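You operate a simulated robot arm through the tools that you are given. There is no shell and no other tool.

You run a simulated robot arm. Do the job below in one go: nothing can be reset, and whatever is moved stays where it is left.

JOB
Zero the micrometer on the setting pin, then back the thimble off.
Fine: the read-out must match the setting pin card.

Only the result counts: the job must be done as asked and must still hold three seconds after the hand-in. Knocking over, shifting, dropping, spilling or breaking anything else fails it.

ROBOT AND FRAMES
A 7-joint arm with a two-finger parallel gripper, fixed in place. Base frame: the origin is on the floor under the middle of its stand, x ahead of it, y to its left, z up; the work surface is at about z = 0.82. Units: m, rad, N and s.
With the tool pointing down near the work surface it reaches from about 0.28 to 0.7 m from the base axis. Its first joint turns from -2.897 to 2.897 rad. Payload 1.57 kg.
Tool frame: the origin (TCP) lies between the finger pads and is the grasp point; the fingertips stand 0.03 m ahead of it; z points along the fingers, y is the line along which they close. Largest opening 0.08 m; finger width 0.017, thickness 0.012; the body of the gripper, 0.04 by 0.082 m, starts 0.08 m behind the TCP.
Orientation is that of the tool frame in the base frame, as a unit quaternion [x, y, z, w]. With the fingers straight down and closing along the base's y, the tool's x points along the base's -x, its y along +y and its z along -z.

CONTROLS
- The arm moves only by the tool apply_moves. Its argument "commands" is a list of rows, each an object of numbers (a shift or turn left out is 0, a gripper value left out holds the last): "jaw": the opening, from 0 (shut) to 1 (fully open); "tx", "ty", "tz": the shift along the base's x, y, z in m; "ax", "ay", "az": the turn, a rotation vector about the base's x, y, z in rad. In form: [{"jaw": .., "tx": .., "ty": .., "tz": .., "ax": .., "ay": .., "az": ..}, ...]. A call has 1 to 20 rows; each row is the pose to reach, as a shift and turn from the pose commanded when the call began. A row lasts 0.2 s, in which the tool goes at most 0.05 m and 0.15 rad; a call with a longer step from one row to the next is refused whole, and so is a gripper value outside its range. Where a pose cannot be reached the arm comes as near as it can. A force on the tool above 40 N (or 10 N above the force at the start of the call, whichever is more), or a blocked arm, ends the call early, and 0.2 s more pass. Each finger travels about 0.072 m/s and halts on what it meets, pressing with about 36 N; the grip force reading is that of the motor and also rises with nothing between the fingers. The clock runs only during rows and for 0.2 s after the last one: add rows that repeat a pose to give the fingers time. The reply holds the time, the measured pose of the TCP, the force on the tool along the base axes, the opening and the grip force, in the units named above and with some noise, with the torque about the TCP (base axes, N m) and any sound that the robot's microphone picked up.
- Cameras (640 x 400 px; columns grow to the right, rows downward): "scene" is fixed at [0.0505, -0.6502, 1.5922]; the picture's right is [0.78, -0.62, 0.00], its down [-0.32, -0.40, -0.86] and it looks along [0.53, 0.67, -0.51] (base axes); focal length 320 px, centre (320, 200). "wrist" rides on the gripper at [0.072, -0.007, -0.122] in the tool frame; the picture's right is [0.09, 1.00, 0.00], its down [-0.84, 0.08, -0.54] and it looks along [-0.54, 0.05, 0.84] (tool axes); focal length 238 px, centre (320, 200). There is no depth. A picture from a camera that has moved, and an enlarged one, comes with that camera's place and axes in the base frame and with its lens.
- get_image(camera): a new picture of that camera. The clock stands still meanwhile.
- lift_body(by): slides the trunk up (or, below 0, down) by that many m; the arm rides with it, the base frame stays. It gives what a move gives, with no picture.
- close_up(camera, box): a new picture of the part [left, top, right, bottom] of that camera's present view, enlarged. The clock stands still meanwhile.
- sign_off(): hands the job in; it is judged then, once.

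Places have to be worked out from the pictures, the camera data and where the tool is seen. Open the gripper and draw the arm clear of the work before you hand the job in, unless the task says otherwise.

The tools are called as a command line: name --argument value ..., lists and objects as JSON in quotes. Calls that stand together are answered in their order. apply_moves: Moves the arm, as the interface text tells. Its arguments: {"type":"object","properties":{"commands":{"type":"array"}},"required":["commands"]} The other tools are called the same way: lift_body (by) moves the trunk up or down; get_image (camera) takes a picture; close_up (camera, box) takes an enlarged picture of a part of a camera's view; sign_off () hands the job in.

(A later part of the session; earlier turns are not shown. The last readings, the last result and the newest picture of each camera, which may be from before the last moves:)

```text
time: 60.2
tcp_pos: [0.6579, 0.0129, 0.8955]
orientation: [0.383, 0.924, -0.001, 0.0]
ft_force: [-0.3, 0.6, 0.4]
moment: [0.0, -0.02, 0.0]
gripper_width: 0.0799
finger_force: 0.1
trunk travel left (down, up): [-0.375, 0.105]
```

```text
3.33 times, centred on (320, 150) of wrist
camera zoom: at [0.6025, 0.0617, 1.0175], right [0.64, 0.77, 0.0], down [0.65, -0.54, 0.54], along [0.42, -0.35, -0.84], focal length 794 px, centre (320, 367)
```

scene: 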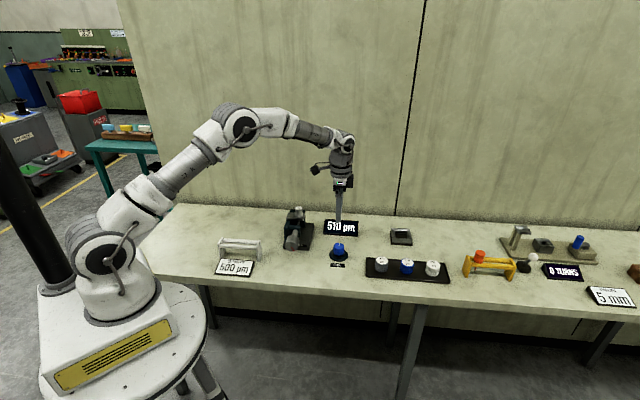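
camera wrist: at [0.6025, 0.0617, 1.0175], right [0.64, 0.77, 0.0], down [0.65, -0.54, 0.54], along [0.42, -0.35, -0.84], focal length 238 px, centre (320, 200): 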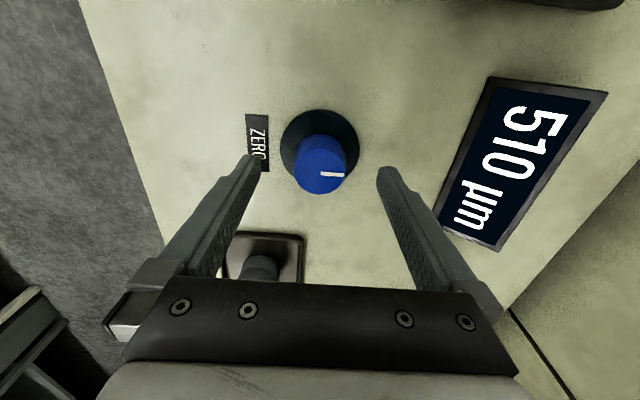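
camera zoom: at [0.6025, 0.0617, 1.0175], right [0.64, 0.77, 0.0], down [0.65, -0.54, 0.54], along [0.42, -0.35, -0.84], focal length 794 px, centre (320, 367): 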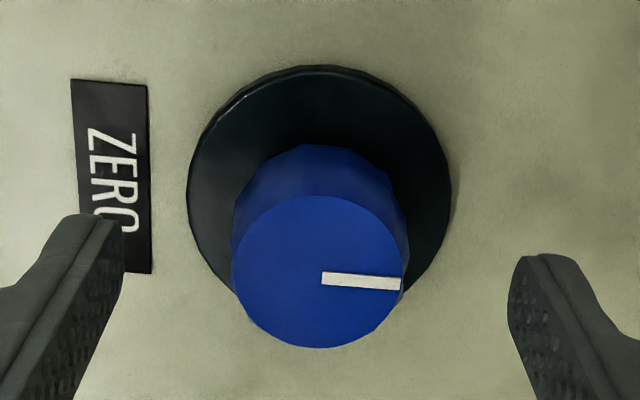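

Centring is within a few millimetres, good enough for a small twist. I descend another 23 mm, then close on the knob and read the forces.

apply_moves --commands '[{"jaw": 1, "tz": -0.012}, {"jaw": 1, "tz": -0.022}, {"jaw": 0.7, "tz": -0.022}, {"jaw": 0.45, "tz": -0.022}, {"jaw": 0.3, "tz": -0.022}, {"jaw": 0.3, "tz": -0.022}]'

get_image --camera "wrist"

```text
time: 61.6
tcp_pos: [0.6579, 0.0139, 0.872]
orientation: [0.383, 0.924, -0.001, 0.001]
ft_force: [3.4, 1.5, -0.9]
moment: [0.4, -0.6, 0.05]
gripper_width: 0.0416
finger_force: 45.2
trunk travel left (down, up): [-0.375, 0.105]
```

```text
taken
camera wrist: at [0.6016, 0.0621, 0.9945], right [0.64, 0.77, 0.0], down [0.65, -0.54, 0.54], along [0.42, -0.35, -0.84], focal length 238 px, centre (320, 200)
```

wrist: 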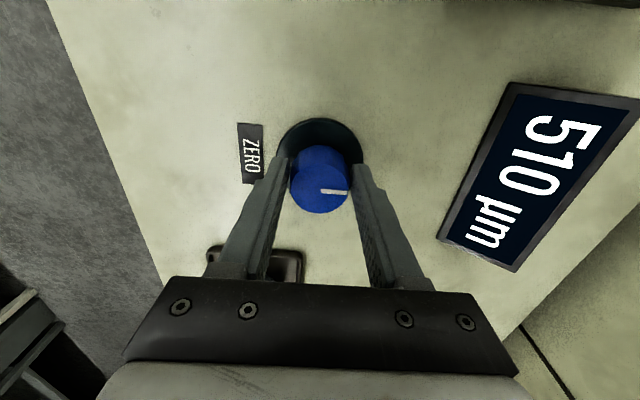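

Gripped with negligible side force, and the read-out still shows 510. I try a small counter-clockwise turn of +0.1 rad to learn direction and sensitivity.

apply_moves --commands '[{"jaw": 0.3, "az": 0.05}, {"az": 0.1}, {"az": 0.1}]'

get_image --camera "wrist"

```text
time: 62.4
tcp_pos: [0.6575, 0.0132, 0.8728]
orientation: [0.336, 0.942, -0.001, 0.0]
ft_force: [-0.8, 3.9, -3.8]
moment: [0.01, -1.0, 0.01]
gripper_width: 0.0417
finger_force: 44.8
trunk travel left (down, up): [-0.375, 0.105]
```

```text
taken
camera wrist: at [0.5972, 0.056, 0.9946], right [0.56, 0.83, 0.0], down [0.7, -0.47, 0.54], along [0.45, -0.3, -0.84], focal length 238 px, centre (320, 200)
```

wrist: 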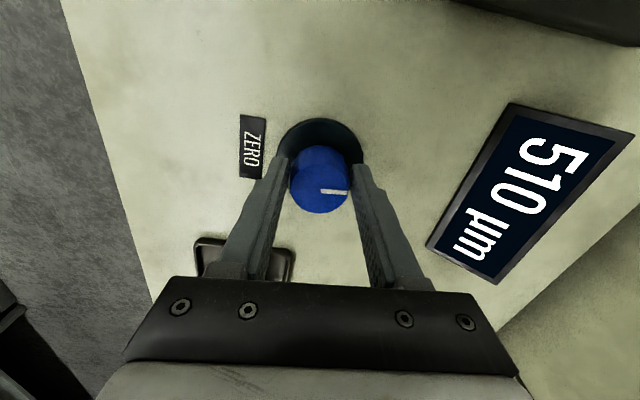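

The knob turned with the gripper. I zoom in on the read-out to see whether the value changed.

close_up --camera "wrist" --box '[420, 90, 640, 290]'

close_up --camera "scene" --box '[310, 205, 370, 250]'

```text
2.00 times, centred on (530, 190) of wrist
camera zoom: at [0.5972, 0.056, 0.9946], right [0.56, 0.83, 0.0], down [0.7, -0.47, 0.54], along [0.45, -0.3, -0.84], focal length 477 px, centre (-100, 220)
```

zoom: 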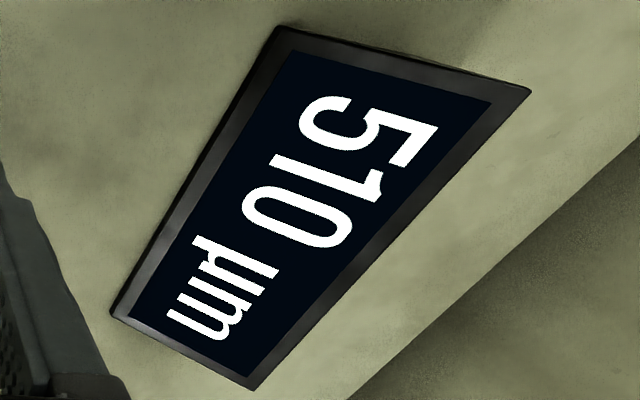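

```text
8.89 times, centred on (340, 228) of scene
camera zoom: at [0.0505, -0.6502, 1.5922], right [0.78, -0.62, 0.0], down [-0.32, -0.4, -0.86], along [0.53, 0.67, -0.51], focal length 2846 px, centre (142, -44)
```

zoom: 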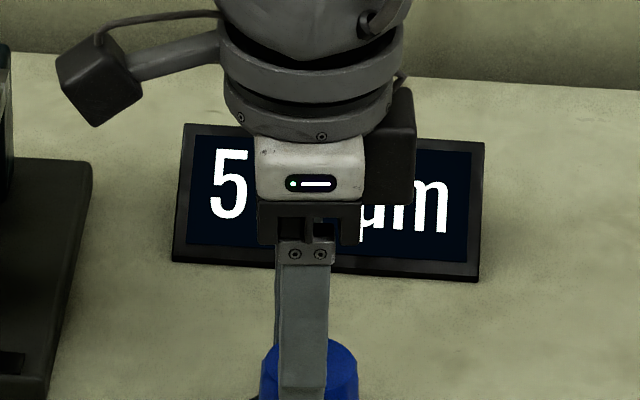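

Still 510. I turn another +0.2 rad counter-clockwise.

apply_moves --commands '[{"jaw": 0.3, "az": 0.1}, {"az": 0.2}, {"az": 0.2}]'

get_image --camera "wrist"

```text
time: 63.2
tcp_pos: [0.6567, 0.0127, 0.872]
orientation: [0.24, 0.971, -0.002, 0.0]
ft_force: [-7.1, 1.1, -3.9]
moment: [0.12, -0.46, -0.01]
gripper_width: 0.0416
finger_force: 45.0
trunk travel left (down, up): [-0.375, 0.105]
```

```text
taken
camera wrist: at [0.59, 0.0425, 0.9947], right [0.38, 0.92, 0.0], down [0.78, -0.32, 0.54], along [0.5, -0.21, -0.84], focal length 238 px, centre (320, 200)
```

wrist: 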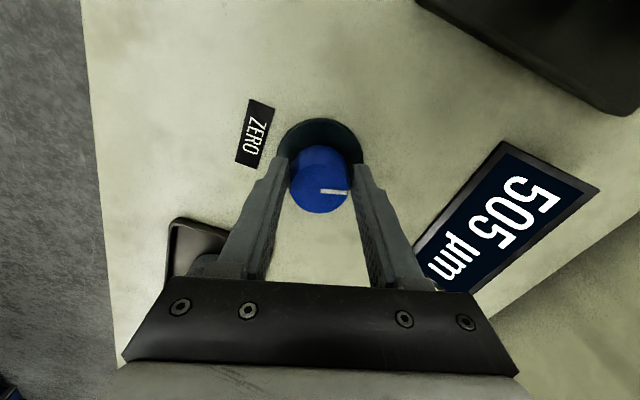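

CCW lowers the reading: 505 now. I continue in smaller +0.08 rad steps to find where 500 appears.

apply_moves --commands '[{"jaw": 0.3, "az": 0.04}, {"az": 0.08}, {"az": 0.08}]'

get_image --camera "wrist"

```text
time: 64.0
tcp_pos: [0.6565, 0.013, 0.8732]
orientation: [0.201, 0.98, -0.002, 0.0]
ft_force: [-14.5, -1.8, 2.4]
moment: [0.75, 1.27, -0.04]
gripper_width: 0.0414
finger_force: 44.3
trunk travel left (down, up): [-0.375, 0.105]
```

```text
taken
camera wrist: at [0.5878, 0.0369, 0.9947], right [0.31, 0.95, 0.0], down [0.8, -0.26, 0.54], along [0.51, -0.17, -0.84], focal length 238 px, centre (320, 200)
```

wrist: 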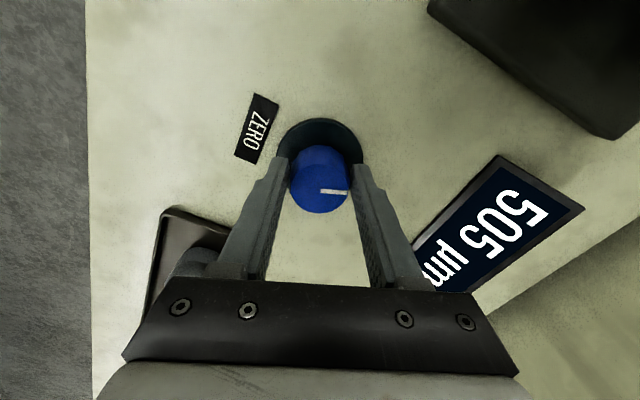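

Still 505, and the side force is -14 N in x, so I shift the tool -0.7 mm in x to relieve it while turning another +0.08 rad.

apply_moves --commands '[{"jaw": 0.3, "tx": -0.0007, "az": 0.04}, {"tx": -0.0007, "az": 0.08}, {"tx": -0.0007, "az": 0.08}]'

get_image --camera "wrist"

```text
time: 64.8
tcp_pos: [0.6566, 0.0117, 0.8722]
orientation: [0.162, 0.987, 0.0, 0.001]
ft_force: [-13.3, -4.9, 0.7]
moment: [0.48, 0.4, -0.06]
gripper_width: 0.0415
finger_force: 44.6
trunk travel left (down, up): [-0.375, 0.105]
```

```text
taken
camera wrist: at [0.5858, 0.0309, 0.9945], right [0.23, 0.97, 0.0], down [0.82, -0.19, 0.54], along [0.53, -0.13, -0.84], focal length 238 px, centre (320, 200)
```

wrist: 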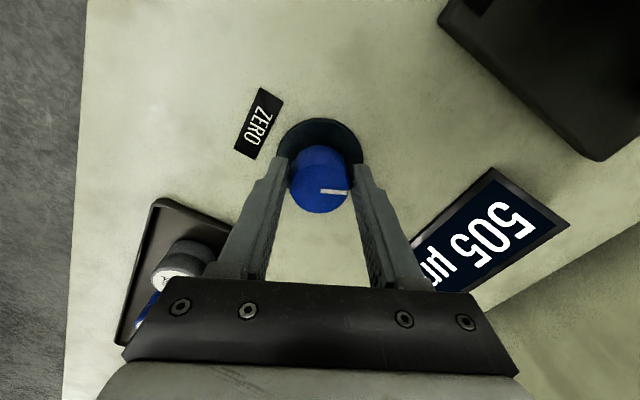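

Still 505 at about +0.46 rad. Another +0.08 rad with a further -0.7 mm shift.

apply_moves --commands '[{"jaw": 0.3, "tx": -0.0007, "az": 0.04}, {"tx": -0.0007, "az": 0.08}, {"tx": -0.0007, "az": 0.08}]'

get_image --camera "wrist"

```text
time: 65.6
tcp_pos: [0.6565, 0.0117, 0.8742]
orientation: [0.123, 0.992, -0.001, 0.0]
ft_force: [-9.7, -7.6, -5.7]
moment: [0.41, -0.34, -0.02]
gripper_width: 0.0414
finger_force: 45.0
trunk travel left (down, up): [-0.375, 0.105]
```

```text
taken
camera wrist: at [0.5846, 0.0249, 0.9945], right [0.15, 0.99, 0.0], down [0.83, -0.13, 0.54], along [0.54, -0.09, -0.84], focal length 238 px, centre (320, 200)
```

wrist: 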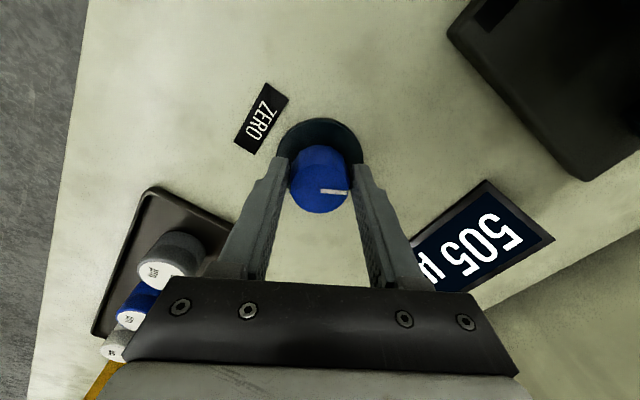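

Still 505. Continuing with another +0.08 rad.

apply_moves --commands '[{"jaw": 0.3, "tx": -0.0004, "ty": -0.0005, "az": 0.04}, {"tx": -0.0004, "ty": -0.0005, "az": 0.08}, {"tx": -0.0004, "ty": -0.0005, "az": 0.08}]'

get_image --camera "wrist"

```text
time: 66.4
tcp_pos: [0.656, 0.0116, 0.8745]
orientation: [0.084, 0.996, -0.001, 0.0]
ft_force: [-5.5, -6.9, -6.8]
moment: [0.15, -0.13, -0.01]
gripper_width: 0.0418
finger_force: 45.0
trunk travel left (down, up): [-0.375, 0.105]
```

```text
taken
camera wrist: at [0.5839, 0.0187, 0.9945], right [0.07, 1.0, 0.0], down [0.84, -0.06, 0.54], along [0.54, -0.04, -0.84], focal length 238 px, centre (320, 200)
```

wrist: 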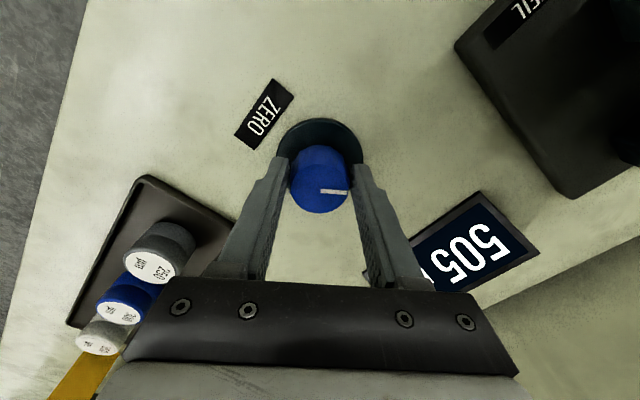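

Still 505 after about 35°. I turn another +0.1 rad.

apply_moves --commands '[{"jaw": 0.3, "tx": -0.0002, "ty": -0.0004, "az": 0.05}, {"tx": -0.0002, "ty": -0.0004, "az": 0.1}, {"tx": -0.0002, "ty": -0.0004, "az": 0.1}]'

close_up --camera "wrist" --box '[360, 140, 640, 320]'

close_up --camera "scene" --box '[300, 205, 370, 265]'

```text
time: 67.2
tcp_pos: [0.6574, 0.0113, 0.8721]
orientation: [0.033, 0.999, -0.001, 0.001]
ft_force: [-5.3, -9.1, -6.0]
moment: [0.39, 0.02, -0.08]
gripper_width: 0.0416
finger_force: 45.1
trunk travel left (down, up): [-0.375, 0.105]
```

```text
2.22 times, centred on (500, 230) of wrist
camera zoom: at [0.5836, 0.011, 0.9945], right [-0.03, 1.0, 0.0], down [0.84, 0.02, 0.54], along [0.54, 0.01, -0.84], focal length 530 px, centre (-80, 133)
```

zoom: 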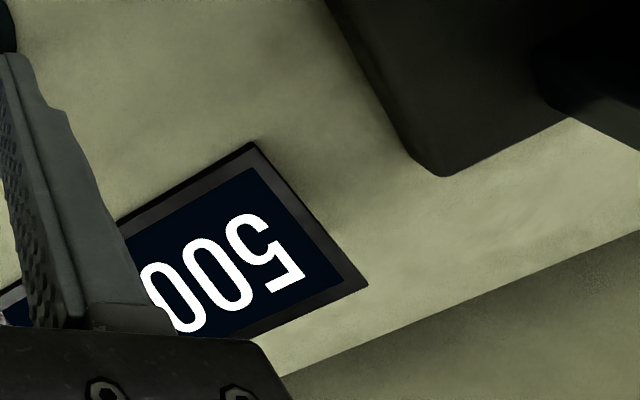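

```text
6.67 times, centred on (335, 235) of scene
camera zoom: at [0.0505, -0.6502, 1.5922], right [0.78, -0.62, 0.0], down [-0.32, -0.4, -0.86], along [0.53, 0.67, -0.51], focal length 2134 px, centre (220, -33)
```

zoom: 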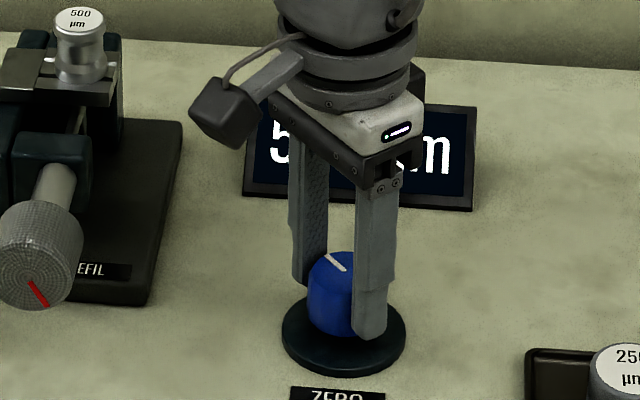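

The read-out shows 500 µm. Since the display moves in 5 µm steps, I want to be centred in this step, so I continue in +0.1 rad increments to find where it changes to 495.

apply_moves --commands '[{"jaw": 0.3, "tx": -0.0002, "ty": -0.0004, "az": 0.07}, {"tx": -0.0002, "ty": -0.0004, "az": 0.14}, {"tx": -0.0002, "ty": -0.0004, "az": 0.14}]'

get_image --camera "wrist"

close_up --camera "scene" --box '[300, 205, 370, 265]'

```text
time: 68.0
tcp_pos: [0.6563, 0.01, 0.8725]
orientation: [-0.037, 0.999, -0.001, 0.001]
ft_force: [-1.7, -10.8, -6.4]
moment: [0.42, 0.11, -0.06]
gripper_width: 0.042
finger_force: 44.8
trunk travel left (down, up): [-0.375, 0.105]
```

```text
taken
camera wrist: at [0.5846, 0.0003, 0.9945], right [-0.17, 0.99, 0.0], down [0.83, 0.14, 0.54], along [0.54, 0.09, -0.84], focal length 238 px, centre (320, 200)
```

wrist: 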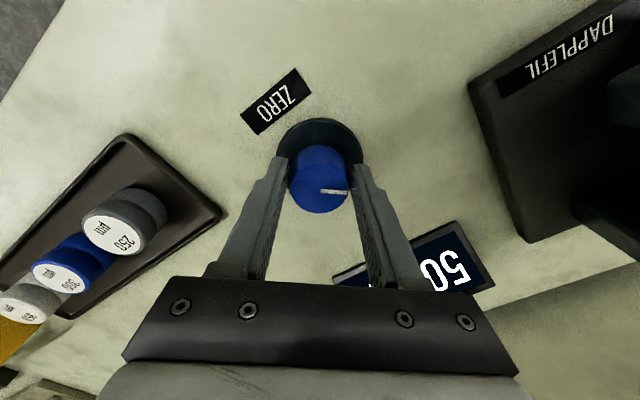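

```text
6.67 times, centred on (335, 235) of scene
camera zoom: at [0.0505, -0.6502, 1.5922], right [0.78, -0.62, 0.0], down [-0.32, -0.4, -0.86], along [0.53, 0.67, -0.51], focal length 2134 px, centre (220, -33)
```

zoom: 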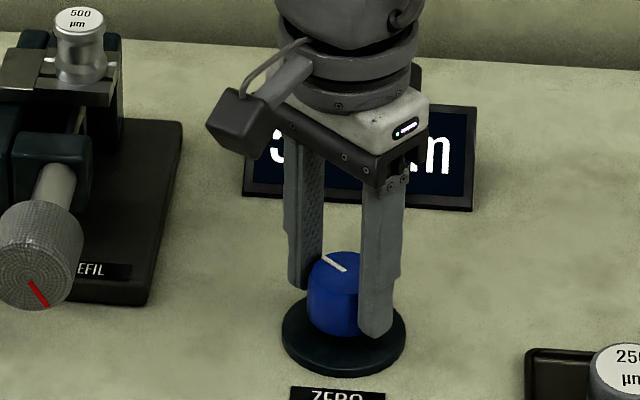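

The visible digits are "50_", so it is still 500 at about 49° total. I go on another +0.14 rad looking for the change to 495.

apply_moves --commands '[{"jaw": 0.3, "tx": 0.0, "ty": -0.0006, "az": 0.07}, {"tx": 0.0, "ty": -0.0006, "az": 0.14}, {"tx": 0.0, "ty": -0.0006, "az": 0.14}]'

close_up --camera "wrist" --box '[330, 200, 530, 310]'

close_up --camera "scene" --box '[320, 210, 365, 245]'

```text
time: 68.8
tcp_pos: [0.6569, 0.0098, 0.8727]
orientation: [-0.107, 0.994, -0.002, 0.001]
ft_force: [1.9, -12.9, -5.3]
moment: [0.35, -0.06, -0.09]
gripper_width: 0.0419
finger_force: 44.5
trunk travel left (down, up): [-0.375, 0.105]
```

```text
3.20 times, centred on (430, 255) of wrist
camera zoom: at [0.587, -0.0101, 0.9945], right [-0.3, 0.95, 0.0], down [0.8, 0.25, 0.54], along [0.52, 0.16, -0.84], focal length 763 px, centre (-32, 24)
```

zoom: 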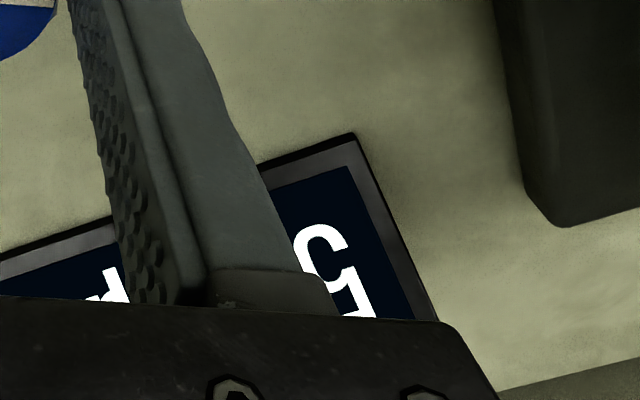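

```text
11.43 times, centred on (342, 228) of scene
camera zoom: at [0.0505, -0.6502, 1.5922], right [0.78, -0.62, 0.0], down [-0.32, -0.4, -0.86], along [0.53, 0.67, -0.51], focal length 3659 px, centre (63, -114)
```

zoom: 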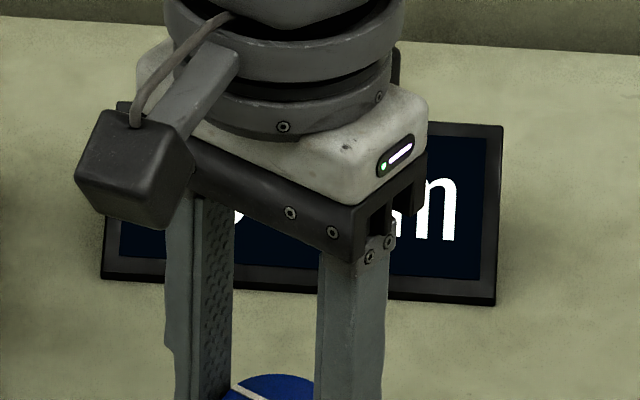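

The first digit is still 5, so it is still 500 at about 57°. One more +0.12 rad.

apply_moves --commands '[{"jaw": 0.3, "tx": 0.0002, "ty": -0.0006, "az": 0.06}, {"tx": 0.0002, "ty": -0.0006, "az": 0.12}, {"tx": 0.0002, "ty": -0.0006, "az": 0.12}]'

close_up --camera "wrist" --box '[330, 200, 530, 310]'

close_up --camera "scene" --box '[320, 210, 365, 245]'

```text
time: 69.6
tcp_pos: [0.6566, 0.0103, 0.8738]
orientation: [-0.166, 0.986, 0.0, 0.001]
ft_force: [3.9, -12.6, -4.7]
moment: [0.16, 0.28, -0.05]
gripper_width: 0.0417
finger_force: 45.1
trunk travel left (down, up): [-0.375, 0.105]
```

```text
3.20 times, centred on (430, 255) of wrist
camera zoom: at [0.5903, -0.019, 0.9945], right [-0.41, 0.91, 0.0], down [0.76, 0.35, 0.54], along [0.5, 0.22, -0.84], focal length 763 px, centre (-32, 24)
```

zoom: 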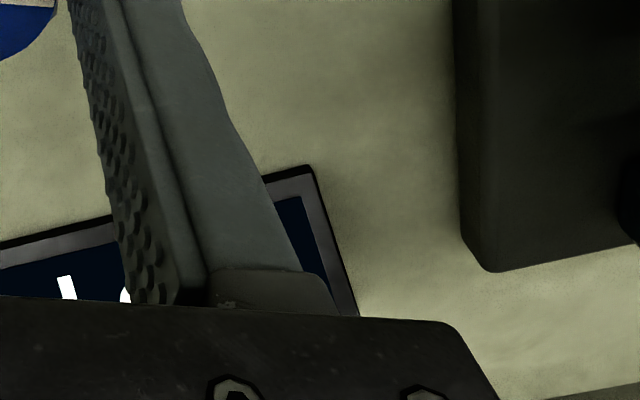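

```text
11.43 times, centred on (342, 228) of scene
camera zoom: at [0.0505, -0.6502, 1.5922], right [0.78, -0.62, 0.0], down [-0.32, -0.4, -0.86], along [0.53, 0.67, -0.51], focal length 3659 px, centre (63, -114)
```

zoom: 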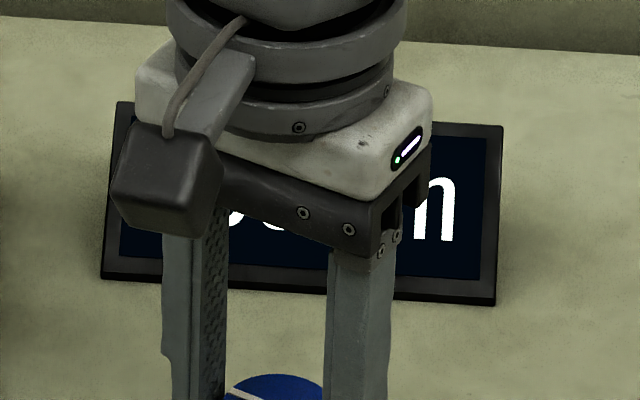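

The digits are mostly hidden now. I zoom in hard on the visible fragments of the display.

close_up --camera "scene" --box '[330, 218, 350, 234]'

```text
16.00 times, centred on (340, 226) of scene
camera zoom: at [0.0505, -0.6502, 1.5922], right [0.78, -0.62, 0.0], down [-0.32, -0.4, -0.86], along [0.53, 0.67, -0.51], focal length 5123 px, centre (0, -216)
```

zoom: 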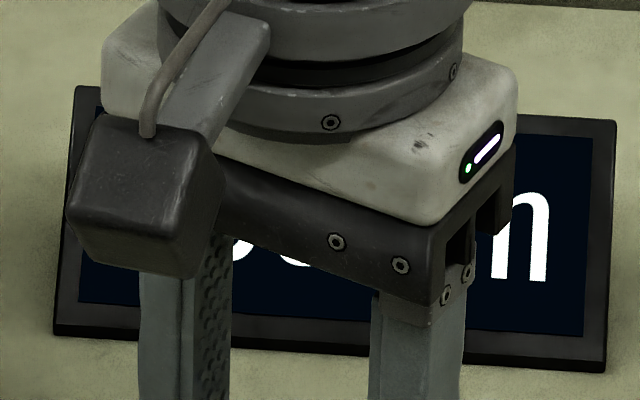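

Not readable from here. I open the fingers at this yaw and rise straight up to read the display in full.

apply_moves --commands '[{"jaw": 0.7}, {"jaw": 1.0}, {"jaw": 1.0}, {"tz": 0.02}, {"tz": 0.05}, {"tz": 0.09}, {"tz": 0.13}, {"tz": 0.13}]'

get_image --camera "wrist"

close_up --camera "scene" --box '[310, 205, 370, 265]'

```text
time: 71.4
tcp_pos: [0.6564, 0.0123, 1.0014]
orientation: [-0.166, 0.986, -0.001, 0.0]
ft_force: [-0.3, 0.2, -0.2]
moment: [-0.01, 0.01, -0.02]
gripper_width: 0.0801
finger_force: 0.1
trunk travel left (down, up): [-0.375, 0.105]
```

```text
taken
camera wrist: at [0.5892, -0.0164, 1.1237], right [-0.41, 0.91, 0.0], down [0.76, 0.35, 0.54], along [0.5, 0.22, -0.84], focal length 238 px, centre (320, 200)
```

wrist: 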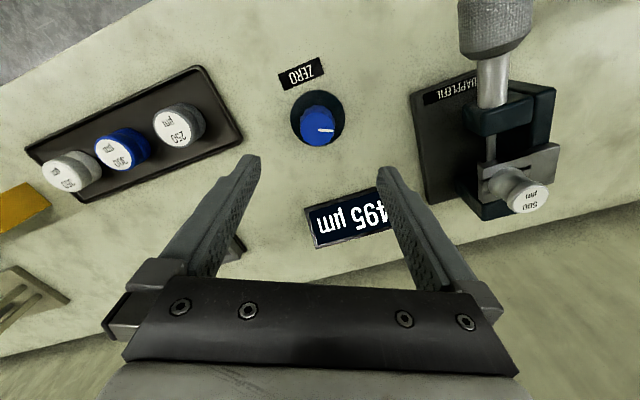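

```text
6.67 times, centred on (340, 235) of scene
camera zoom: at [0.0505, -0.6502, 1.5922], right [0.78, -0.62, 0.0], down [-0.32, -0.4, -0.86], along [0.53, 0.67, -0.51], focal length 2134 px, centre (187, -33)
```

zoom: 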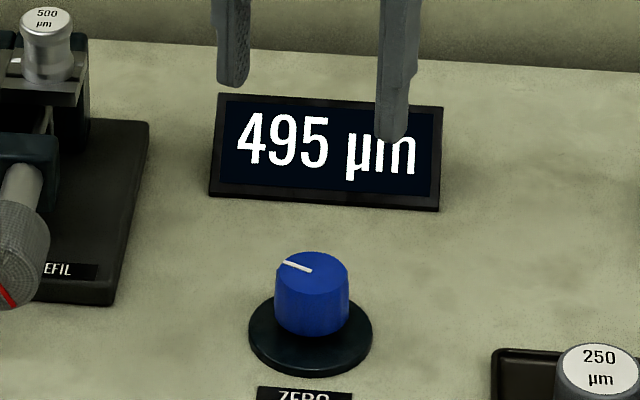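

At this angle (about 64° total) it reads 495, so the 500 band runs from about 37.5° to 62.5° and its centre is near 50°. I need to turn back about 14.3° (0.25 rad) clockwise. I'll re-grip at a yaw where the display stays visible, so I re-yaw and re-centre first.

apply_moves --commands '[{"jaw": 1, "az": -0.13}, {"az": -0.26}, {"az": -0.39}, {"az": -0.52}, {"az": -0.62}, {"az": -0.682}, {"az": -0.682}]'

get_image --camera "wrist"

close_up --camera "wrist" --box '[260, 70, 380, 190]'

```text
time: 73.0
tcp_pos: [0.6565, 0.0099, 1.0031]
orientation: [0.174, 0.985, 0.0, 0.0]
ft_force: [0.1, 0.4, -0.5]
moment: [0.01, -0.01, 0.03]
gripper_width: 0.0799
finger_force: 0.1
trunk travel left (down, up): [-0.375, 0.105]
```

```text
taken
camera wrist: at [0.5855, 0.031, 1.1245], right [0.25, 0.97, 0.0], down [0.81, -0.21, 0.54], along [0.53, -0.14, -0.84], focal length 238 px, centre (320, 200)
```

wrist: 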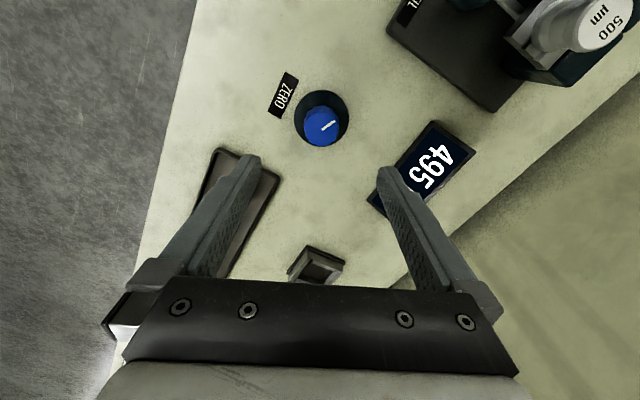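

```text
3.33 times, centred on (320, 130) of wrist
camera zoom: at [0.5855, 0.031, 1.1245], right [0.25, 0.97, 0.0], down [0.81, -0.21, 0.54], along [0.53, -0.14, -0.84], focal length 794 px, centre (320, 433)
```

zoom: 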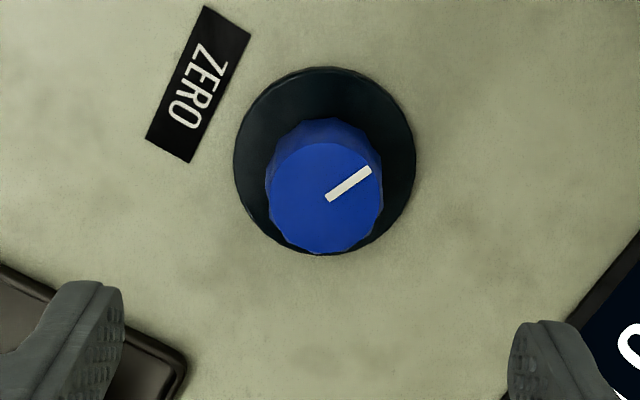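

The view shows the knob about 3.8 mm toward the tool's -x side, matching the side forces felt earlier. I shift (+0.0038, -0.0005), descend 0.13 m and re-grip.

apply_moves --commands '[{"jaw": 1, "tx": 0.0038, "ty": -0.0005, "tz": -0.01}, {"tx": 0.0038, "ty": -0.0005, "tz": -0.04}, {"tx": 0.0038, "ty": -0.0005, "tz": -0.07}, {"tx": 0.0038, "ty": -0.0005, "tz": -0.1}, {"tx": 0.0038, "ty": -0.0005, "tz": -0.12}, {"tx": 0.0038, "ty": -0.0005, "tz": -0.13}, {"jaw": 0.7, "tx": 0.0038, "ty": -0.0005, "tz": -0.13}, {"jaw": 0.45, "tx": 0.0038, "ty": -0.0005, "tz": -0.13}, {"jaw": 0.3, "tx": 0.0038, "ty": -0.0005, "tz": -0.13}, {"jaw": 0.3, "tx": 0.0038, "ty": -0.0005, "tz": -0.13}]'

get_image --camera "wrist"

```text
time: 75.2
tcp_pos: [0.6598, 0.0122, 0.8741]
orientation: [0.172, 0.985, -0.001, 0.002]
ft_force: [4.3, 8.0, -1.8]
moment: [-0.1, -0.28, 0.02]
gripper_width: 0.0412
finger_force: 44.7
trunk travel left (down, up): [-0.375, 0.105]
```

```text
taken
camera wrist: at [0.5896, 0.0312, 0.9953], right [0.25, 0.97, 0.0], down [0.81, -0.21, 0.54], along [0.53, -0.14, -0.84], focal length 238 px, centre (320, 200)
```

wrist: 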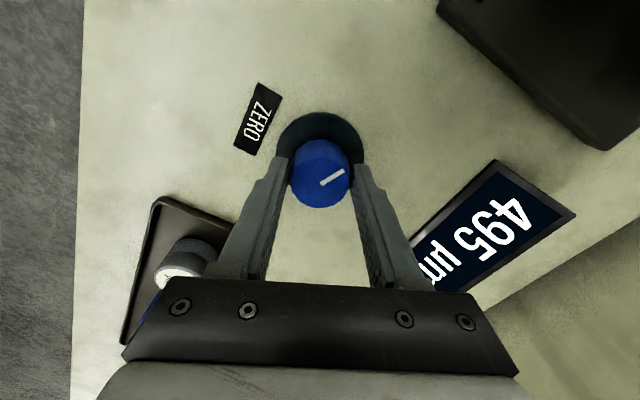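

Re-gripped at 495. I turn back clockwise in small steps to pin down the 495→500 boundary.

apply_moves --commands '[{"jaw": 0.3, "tx": 0.0001, "ty": 0.0004, "az": -0.02}, {"tx": 0.0001, "ty": 0.0004, "az": -0.04}, {"tx": 0.0001, "ty": 0.0004, "az": -0.04}]'

close_up --camera "wrist" --box '[400, 140, 640, 310]'

```text
time: 76.0
tcp_pos: [0.6601, 0.0113, 0.873]
orientation: [0.193, 0.981, 0.0, 0.001]
ft_force: [2.2, 9.9, 4.2]
moment: [0.77, 0.05, 0.02]
gripper_width: 0.0411
finger_force: 45.5
trunk travel left (down, up): [-0.375, 0.105]
```

```text
2.35 times, centred on (520, 225) of wrist
camera zoom: at [0.5904, 0.0339, 0.9954], right [0.29, 0.96, 0.0], down [0.8, -0.24, 0.54], along [0.52, -0.16, -0.84], focal length 561 px, centre (-151, 141)
```

zoom: 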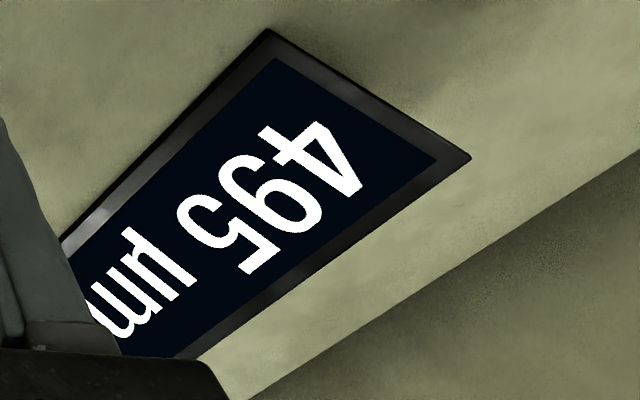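

Still 495 at about 62°. Another -0.04 rad.

apply_moves --commands '[{"jaw": 0.3, "tx": 0.0001, "ty": 0.0004, "az": -0.02}, {"tx": 0.0001, "ty": 0.0004, "az": -0.04}, {"tx": 0.0001, "ty": 0.0004, "az": -0.04}]'

close_up --camera "wrist" --box '[400, 140, 640, 310]'

```text
time: 76.8
tcp_pos: [0.6608, 0.0114, 0.8735]
orientation: [0.213, 0.977, -0.002, 0.002]
ft_force: [2.6, 9.3, 7.3]
moment: [1.09, 0.2, 0.01]
gripper_width: 0.0414
finger_force: 45.5
trunk travel left (down, up): [-0.375, 0.105]
```

```text
2.35 times, centred on (520, 225) of wrist
camera zoom: at [0.5913, 0.0369, 0.9953], right [0.33, 0.94, 0.0], down [0.79, -0.28, 0.54], along [0.51, -0.18, -0.84], focal length 561 px, centre (-151, 141)
```

zoom: 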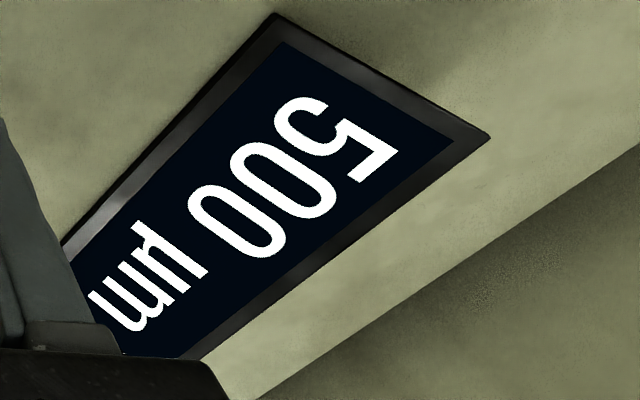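

500 appears again: the 497.5 boundary is near 60.5°. For an exact centre I now sweep clockwise in this same grip to find the 500→505 boundary, first -0.32 rad.

apply_moves --commands '[{"jaw": 0.3, "tx": 0.0001, "ty": 0.0004, "az": -0.08}, {"tx": 0.0001, "ty": 0.0004, "az": -0.16}, {"tx": 0.0001, "ty": 0.0004, "az": -0.24}, {"tx": 0.0001, "ty": 0.0004, "az": -0.32}, {"tx": 0.0001, "ty": 0.0004, "az": -0.32}]'

get_image --camera "wrist"

```text
time: 78.0
tcp_pos: [0.6616, 0.011, 0.8737]
orientation: [0.366, 0.931, 0.0, 0.002]
ft_force: [2.3, 8.3, 6.7]
moment: [0.11, -0.76, 0.05]
gripper_width: 0.0415
finger_force: 45.3
trunk travel left (down, up): [-0.375, 0.105]
```

```text
taken
camera wrist: at [0.6025, 0.0575, 0.9952], right [0.61, 0.79, 0.0], down [0.66, -0.51, 0.55], along [0.43, -0.33, -0.84], focal length 238 px, centre (320, 200)
```

wrist: 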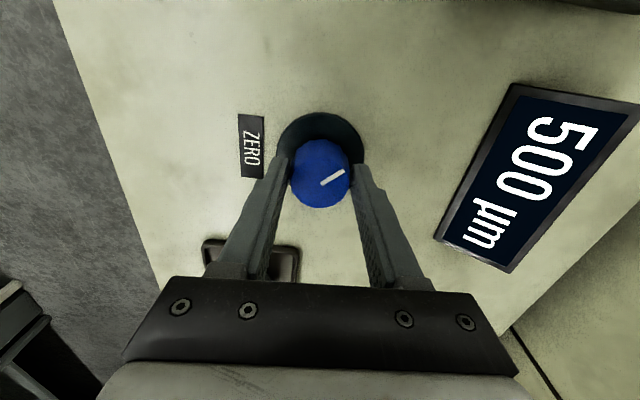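

Still 500 at about 41°. Another -0.05 rad.

apply_moves --commands '[{"jaw": 0.3, "az": -0.025}, {"az": -0.05}, {"az": -0.05}]'

get_image --camera "wrist"

```text
time: 78.8
tcp_pos: [0.6607, 0.0113, 0.8736]
orientation: [0.389, 0.921, -0.001, 0.002]
ft_force: [2.1, 9.0, 8.4]
moment: [0.13, -0.76, 0.02]
gripper_width: 0.0416
finger_force: 44.9
trunk travel left (down, up): [-0.375, 0.105]
```

```text
taken
camera wrist: at [0.6048, 0.0602, 0.9953], right [0.65, 0.76, 0.0], down [0.64, -0.54, 0.54], along [0.41, -0.35, -0.84], focal length 238 px, centre (320, 200)
```

wrist: 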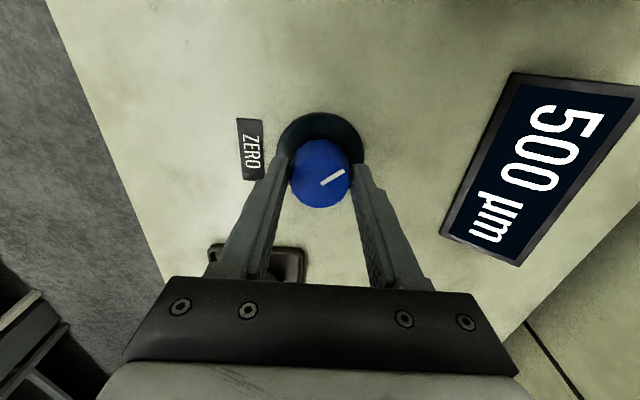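

Still 500 at about 38°. Another -0.05 rad.

apply_moves --commands '[{"jaw": 0.3, "az": -0.025}, {"az": -0.05}, {"az": -0.05}]'

get_image --camera "wrist"

```text
time: 79.6
tcp_pos: [0.661, 0.0095, 0.8733]
orientation: [0.412, 0.911, -0.001, 0.002]
ft_force: [5.3, 8.0, 9.5]
moment: [0.96, -0.15, 0.0]
gripper_width: 0.0413
finger_force: 45.1
trunk travel left (down, up): [-0.375, 0.105]
```

```text
taken
camera wrist: at [0.6072, 0.063, 0.9953], right [0.69, 0.73, 0.0], down [0.61, -0.58, 0.54], along [0.4, -0.37, -0.84], focal length 238 px, centre (320, 200)
```

wrist: 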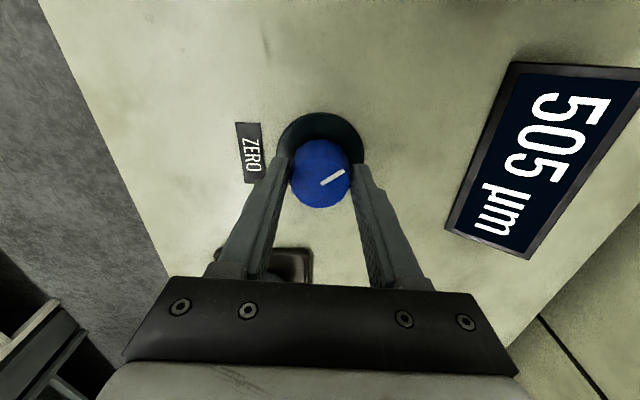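

505 now, so the 502.5 boundary is at tool angle about 47.2° and the 497.5 boundary at about 23.4°; the centre is about 35.3°. I turn back +0.233 rad to sit in the middle of 500.

apply_moves --commands '[{"jaw": 0.3, "az": 0.08}, {"az": 0.16}, {"az": 0.233}, {"az": 0.233}, {"az": 0.233}]'

get_image --camera "wrist"

```text
time: 80.8
tcp_pos: [0.6599, 0.0114, 0.8738]
orientation: [0.302, 0.953, 0.0, 0.002]
ft_force: [1.6, 9.7, 12.9]
moment: [0.35, -0.25, 0.0]
gripper_width: 0.0416
finger_force: 44.7
trunk travel left (down, up): [-0.375, 0.105]
```

```text
taken
camera wrist: at [0.5969, 0.0492, 0.9952], right [0.5, 0.87, 0.0], down [0.73, -0.42, 0.54], along [0.47, -0.27, -0.84], focal length 238 px, centre (320, 200)
```

wrist: 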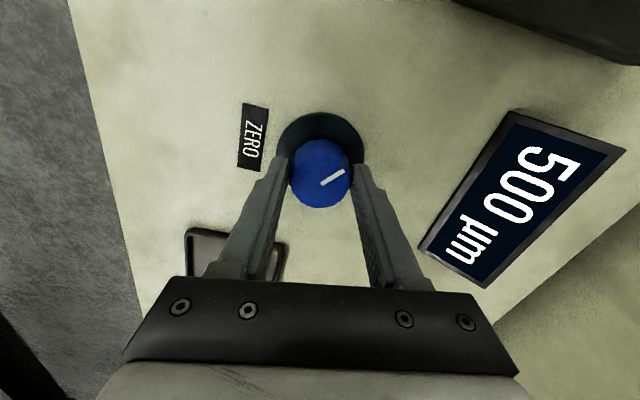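

500 µm at the centre of its band. I open the fingers and rise straight up, then confirm the read-out.

apply_moves --commands '[{"jaw": 0.7}, {"jaw": 1.0}, {"jaw": 1.0}, {"tz": 0.02}, {"tz": 0.05}, {"tz": 0.09}, {"tz": 0.13}, {"tz": 0.16}, {"tz": 0.16}]'

get_image --camera "wrist"

close_up --camera "scene" --box '[270, 195, 370, 275]'

```text
time: 82.8
tcp_pos: [0.6595, 0.0112, 1.0322]
orientation: [0.302, 0.953, -0.001, 0.0]
ft_force: [-0.5, 0.2, 0.1]
moment: [0.01, 0.02, 0.0]
gripper_width: 0.08
finger_force: 0.1
trunk travel left (down, up): [-0.375, 0.105]
```

```text
taken
camera wrist: at [0.5966, 0.0486, 1.1542], right [0.5, 0.87, 0.0], down [0.73, -0.42, 0.54], along [0.47, -0.27, -0.84], focal length 238 px, centre (320, 200)
```

wrist: 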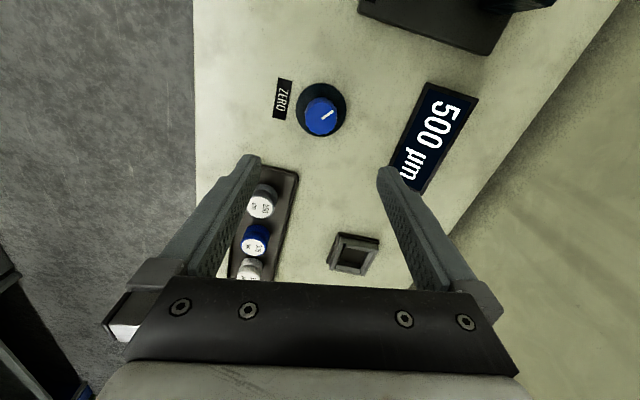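

```text
5.00 times, centred on (320, 235) of scene
camera zoom: at [0.0505, -0.6502, 1.5922], right [0.78, -0.62, 0.0], down [-0.32, -0.4, -0.86], along [0.53, 0.67, -0.51], focal length 1601 px, centre (320, 25)
```

zoom: 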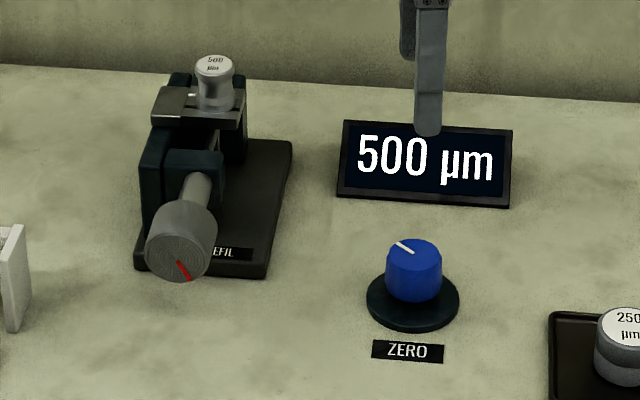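

The read-out holds at 500 µm with the arm clear. Now I go back to back off the thimble: first retreat to the staging point in front of it, yawing to the same tool-down orientation as before.

apply_moves --commands '[{"jaw": 1, "tx": -0.015, "ty": 0.001, "tz": 0.03}, {"tx": -0.045, "ty": 0.002, "tz": 0.06, "az": -0.13}, {"tx": -0.08, "ty": 0.003, "tz": 0.085, "az": -0.26}, {"tx": -0.115, "ty": 0.004, "tz": 0.105, "az": -0.39}, {"tx": -0.15, "ty": 0.005, "tz": 0.12, "az": -0.52}, {"tx": -0.185, "ty": 0.006, "tz": 0.12, "az": -0.65}, {"tx": -0.216, "ty": 0.008, "tz": 0.12, "az": -0.78}, {"tx": -0.216, "ty": 0.008, "tz": 0.12, "az": -0.91}, {"tx": -0.216, "ty": 0.008, "tz": 0.12, "az": -0.956}, {"tx": -0.216, "ty": 0.008, "tz": 0.12, "az": -0.956}]'

```text
time: 85.0
tcp_pos: [0.4442, 0.0186, 1.1509]
orientation: [0.708, 0.706, -0.001, 0.0]
ft_force: [1.1, -0.2, -0.3]
moment: [0.02, -0.01, 0.01]
gripper_width: 0.0802
finger_force: 0.1
trunk travel left (down, up): [-0.375, 0.105]
```

At the staging point. I tilt the tool to horizontal along +y, then yaw onto the thimble axis, as before.

apply_moves --commands '[{"jaw": 1, "ax": 0.13}, {"ax": 0.26}, {"ax": 0.39}, {"ax": 0.52}, {"ax": 0.65}, {"ax": 0.78}, {"ax": 0.91}, {"ax": 1.04}, {"ax": 1.17}, {"ax": 1.3}, {"ax": 1.43}, {"ax": 1.571}, {"ax": 1.571}]'

apply_moves --commands '[{"jaw": 1, "az": -0.13}, {"az": -0.26}, {"az": -0.39}, {"az": -0.52}, {"az": -0.65}, {"az": -0.785}, {"az": -0.785}]'

get_image --camera "scene"

```text
time: 87.8
tcp_pos: [0.4439, 0.0191, 1.1531]
orientation: [0.5, 0.5, 0.5, -0.5]
ft_force: [-1.1, 0.2, -0.1]
moment: [-0.02, -0.02, 0.0]
gripper_width: 0.0801
finger_force: 0.1
trunk travel left (down, up): [-0.375, 0.105]
```

```text
time: 89.4
tcp_pos: [0.445, 0.0191, 1.1527]
orientation: [0.653, 0.272, 0.653, -0.271]
ft_force: [0.4, 0.2, 0.1]
moment: [-0.01, -0.02, 0.01]
gripper_width: 0.0798
finger_force: 0.0
trunk travel left (down, up): [-0.375, 0.105]
```

```text
taken
```

scene: 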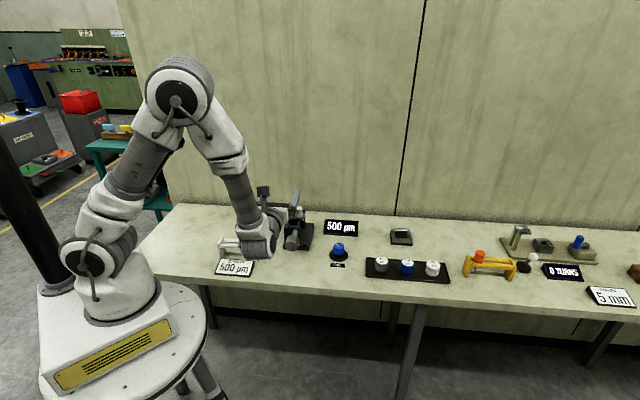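

Horizontal again along the thimble axis. I descend 0.258 m back to axis height behind the face (with a 1 mm lateral correction) and roll +0.87 rad to the same roll at which I released.

apply_moves --commands '[{"jaw": 1, "tx": -0.0007, "ty": 0.0007, "tz": -0.03}, {"tx": -0.0007, "ty": 0.0007, "tz": -0.065}, {"tx": -0.0007, "ty": 0.0007, "tz": -0.1}, {"tx": -0.0007, "ty": 0.0007, "tz": -0.135, "ax": 0.09, "ay": 0.09}, {"tx": -0.0007, "ty": 0.0007, "tz": -0.17, "ax": 0.18, "ay": 0.18}, {"tx": -0.0007, "ty": 0.0007, "tz": -0.2, "ax": 0.27, "ay": 0.27}, {"tx": -0.0007, "ty": 0.0007, "tz": -0.225, "ax": 0.36, "ay": 0.36}, {"tx": -0.0007, "ty": 0.0007, "tz": -0.245, "ax": 0.45, "ay": 0.45}, {"tx": -0.0007, "ty": 0.0007, "tz": -0.258, "ax": 0.54, "ay": 0.54}, {"tx": -0.0007, "ty": 0.0007, "tz": -0.258, "ax": 0.62, "ay": 0.62}, {"tx": -0.0007, "ty": 0.0007, "tz": -0.258, "ax": 0.62, "ay": 0.62}]'

get_image --camera "wrist"

get_image --camera "scene"

```text
time: 91.8
tcp_pos: [0.4437, 0.02, 0.8958]
orientation: [0.706, -0.031, 0.476, -0.523]
ft_force: [-0.1, -0.8, 0.2]
moment: [-0.02, -0.01, 0.01]
gripper_width: 0.0803
finger_force: 0.1
trunk travel left (down, up): [-0.375, 0.105]
```

```text
taken
camera wrist: at [0.393, -0.1007, 0.9457], right [0.5, -0.5, -0.71], down [-0.8, 0.04, -0.59], along [0.32, 0.87, -0.38], focal length 238 px, centre (320, 200)
```

wrist: 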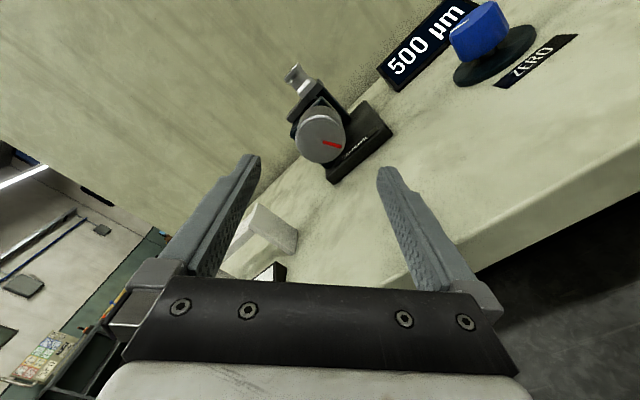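

```text
taken
```

scene: 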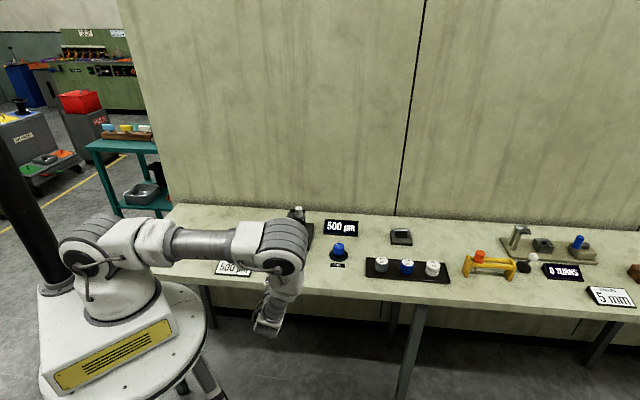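

The view matches the one at withdrawal. I advance 96 mm along the axis to straddle the thimble again.

apply_moves --commands '[{"jaw": 1, "tx": 0.015, "ty": 0.015}, {"tx": 0.03, "ty": 0.03}, {"tx": 0.045, "ty": 0.045}, {"tx": 0.058, "ty": 0.058}, {"tx": 0.067, "ty": 0.067}, {"tx": 0.067, "ty": 0.067}]'

close_up --camera "wrist" --box '[230, 90, 410, 250]'

```text
time: 93.2
tcp_pos: [0.5105, 0.0872, 0.8944]
orientation: [0.706, -0.031, 0.475, -0.524]
ft_force: [0.5, 0.7, -0.4]
moment: [0.01, -0.01, -0.03]
gripper_width: 0.0799
finger_force: 0.0
trunk travel left (down, up): [-0.375, 0.105]
```

```text
2.50 times, centred on (320, 170) of wrist
camera zoom: at [0.4604, -0.034, 0.9453], right [0.5, -0.5, -0.71], down [-0.8, 0.03, -0.59], along [0.32, 0.87, -0.38], focal length 596 px, centre (320, 275)
```

zoom: 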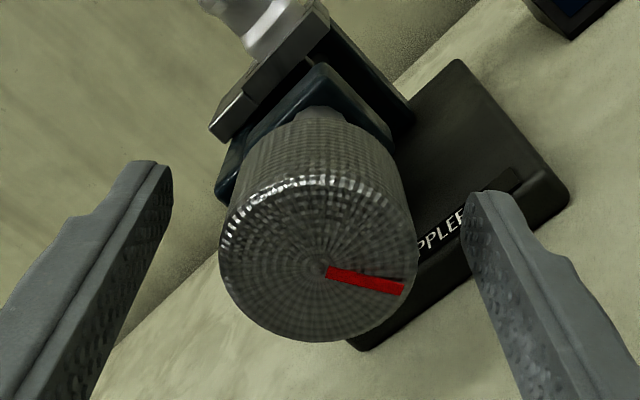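

The thimble is about 1 mm to the tool's -y side. I shift that way by 0.8 mm and close, then read the forces.

apply_moves --commands '[{"jaw": 1, "tx": -0.0004, "ty": 0.0004, "tz": 0.0006}, {"jaw": 0.7, "tx": -0.0004, "ty": 0.0004, "tz": 0.0006}, {"jaw": 0.5, "tx": -0.0004, "ty": 0.0004, "tz": 0.0006}, {"jaw": 0.4, "tx": -0.0004, "ty": 0.0004, "tz": 0.0006}, {"jaw": 0.4, "tx": -0.0004, "ty": 0.0004, "tz": 0.0006}]'

close_up --camera "scene" --box '[280, 200, 370, 265]'

```text
time: 94.4
tcp_pos: [0.5107, 0.0866, 0.8947]
orientation: [0.706, -0.031, 0.475, -0.524]
ft_force: [1.4, 0.8, -0.2]
moment: [-0.25, 0.24, -0.35]
gripper_width: 0.0453
finger_force: 44.9
trunk travel left (down, up): [-0.375, 0.105]
```

```text
6.15 times, centred on (325, 232) of scene
camera zoom: at [0.0505, -0.6502, 1.5922], right [0.78, -0.62, 0.0], down [-0.32, -0.4, -0.86], along [0.53, 0.67, -0.51], focal length 1970 px, centre (289, 0)
```

zoom: 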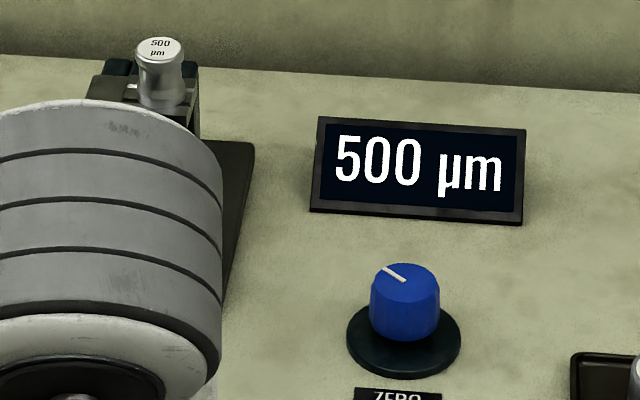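

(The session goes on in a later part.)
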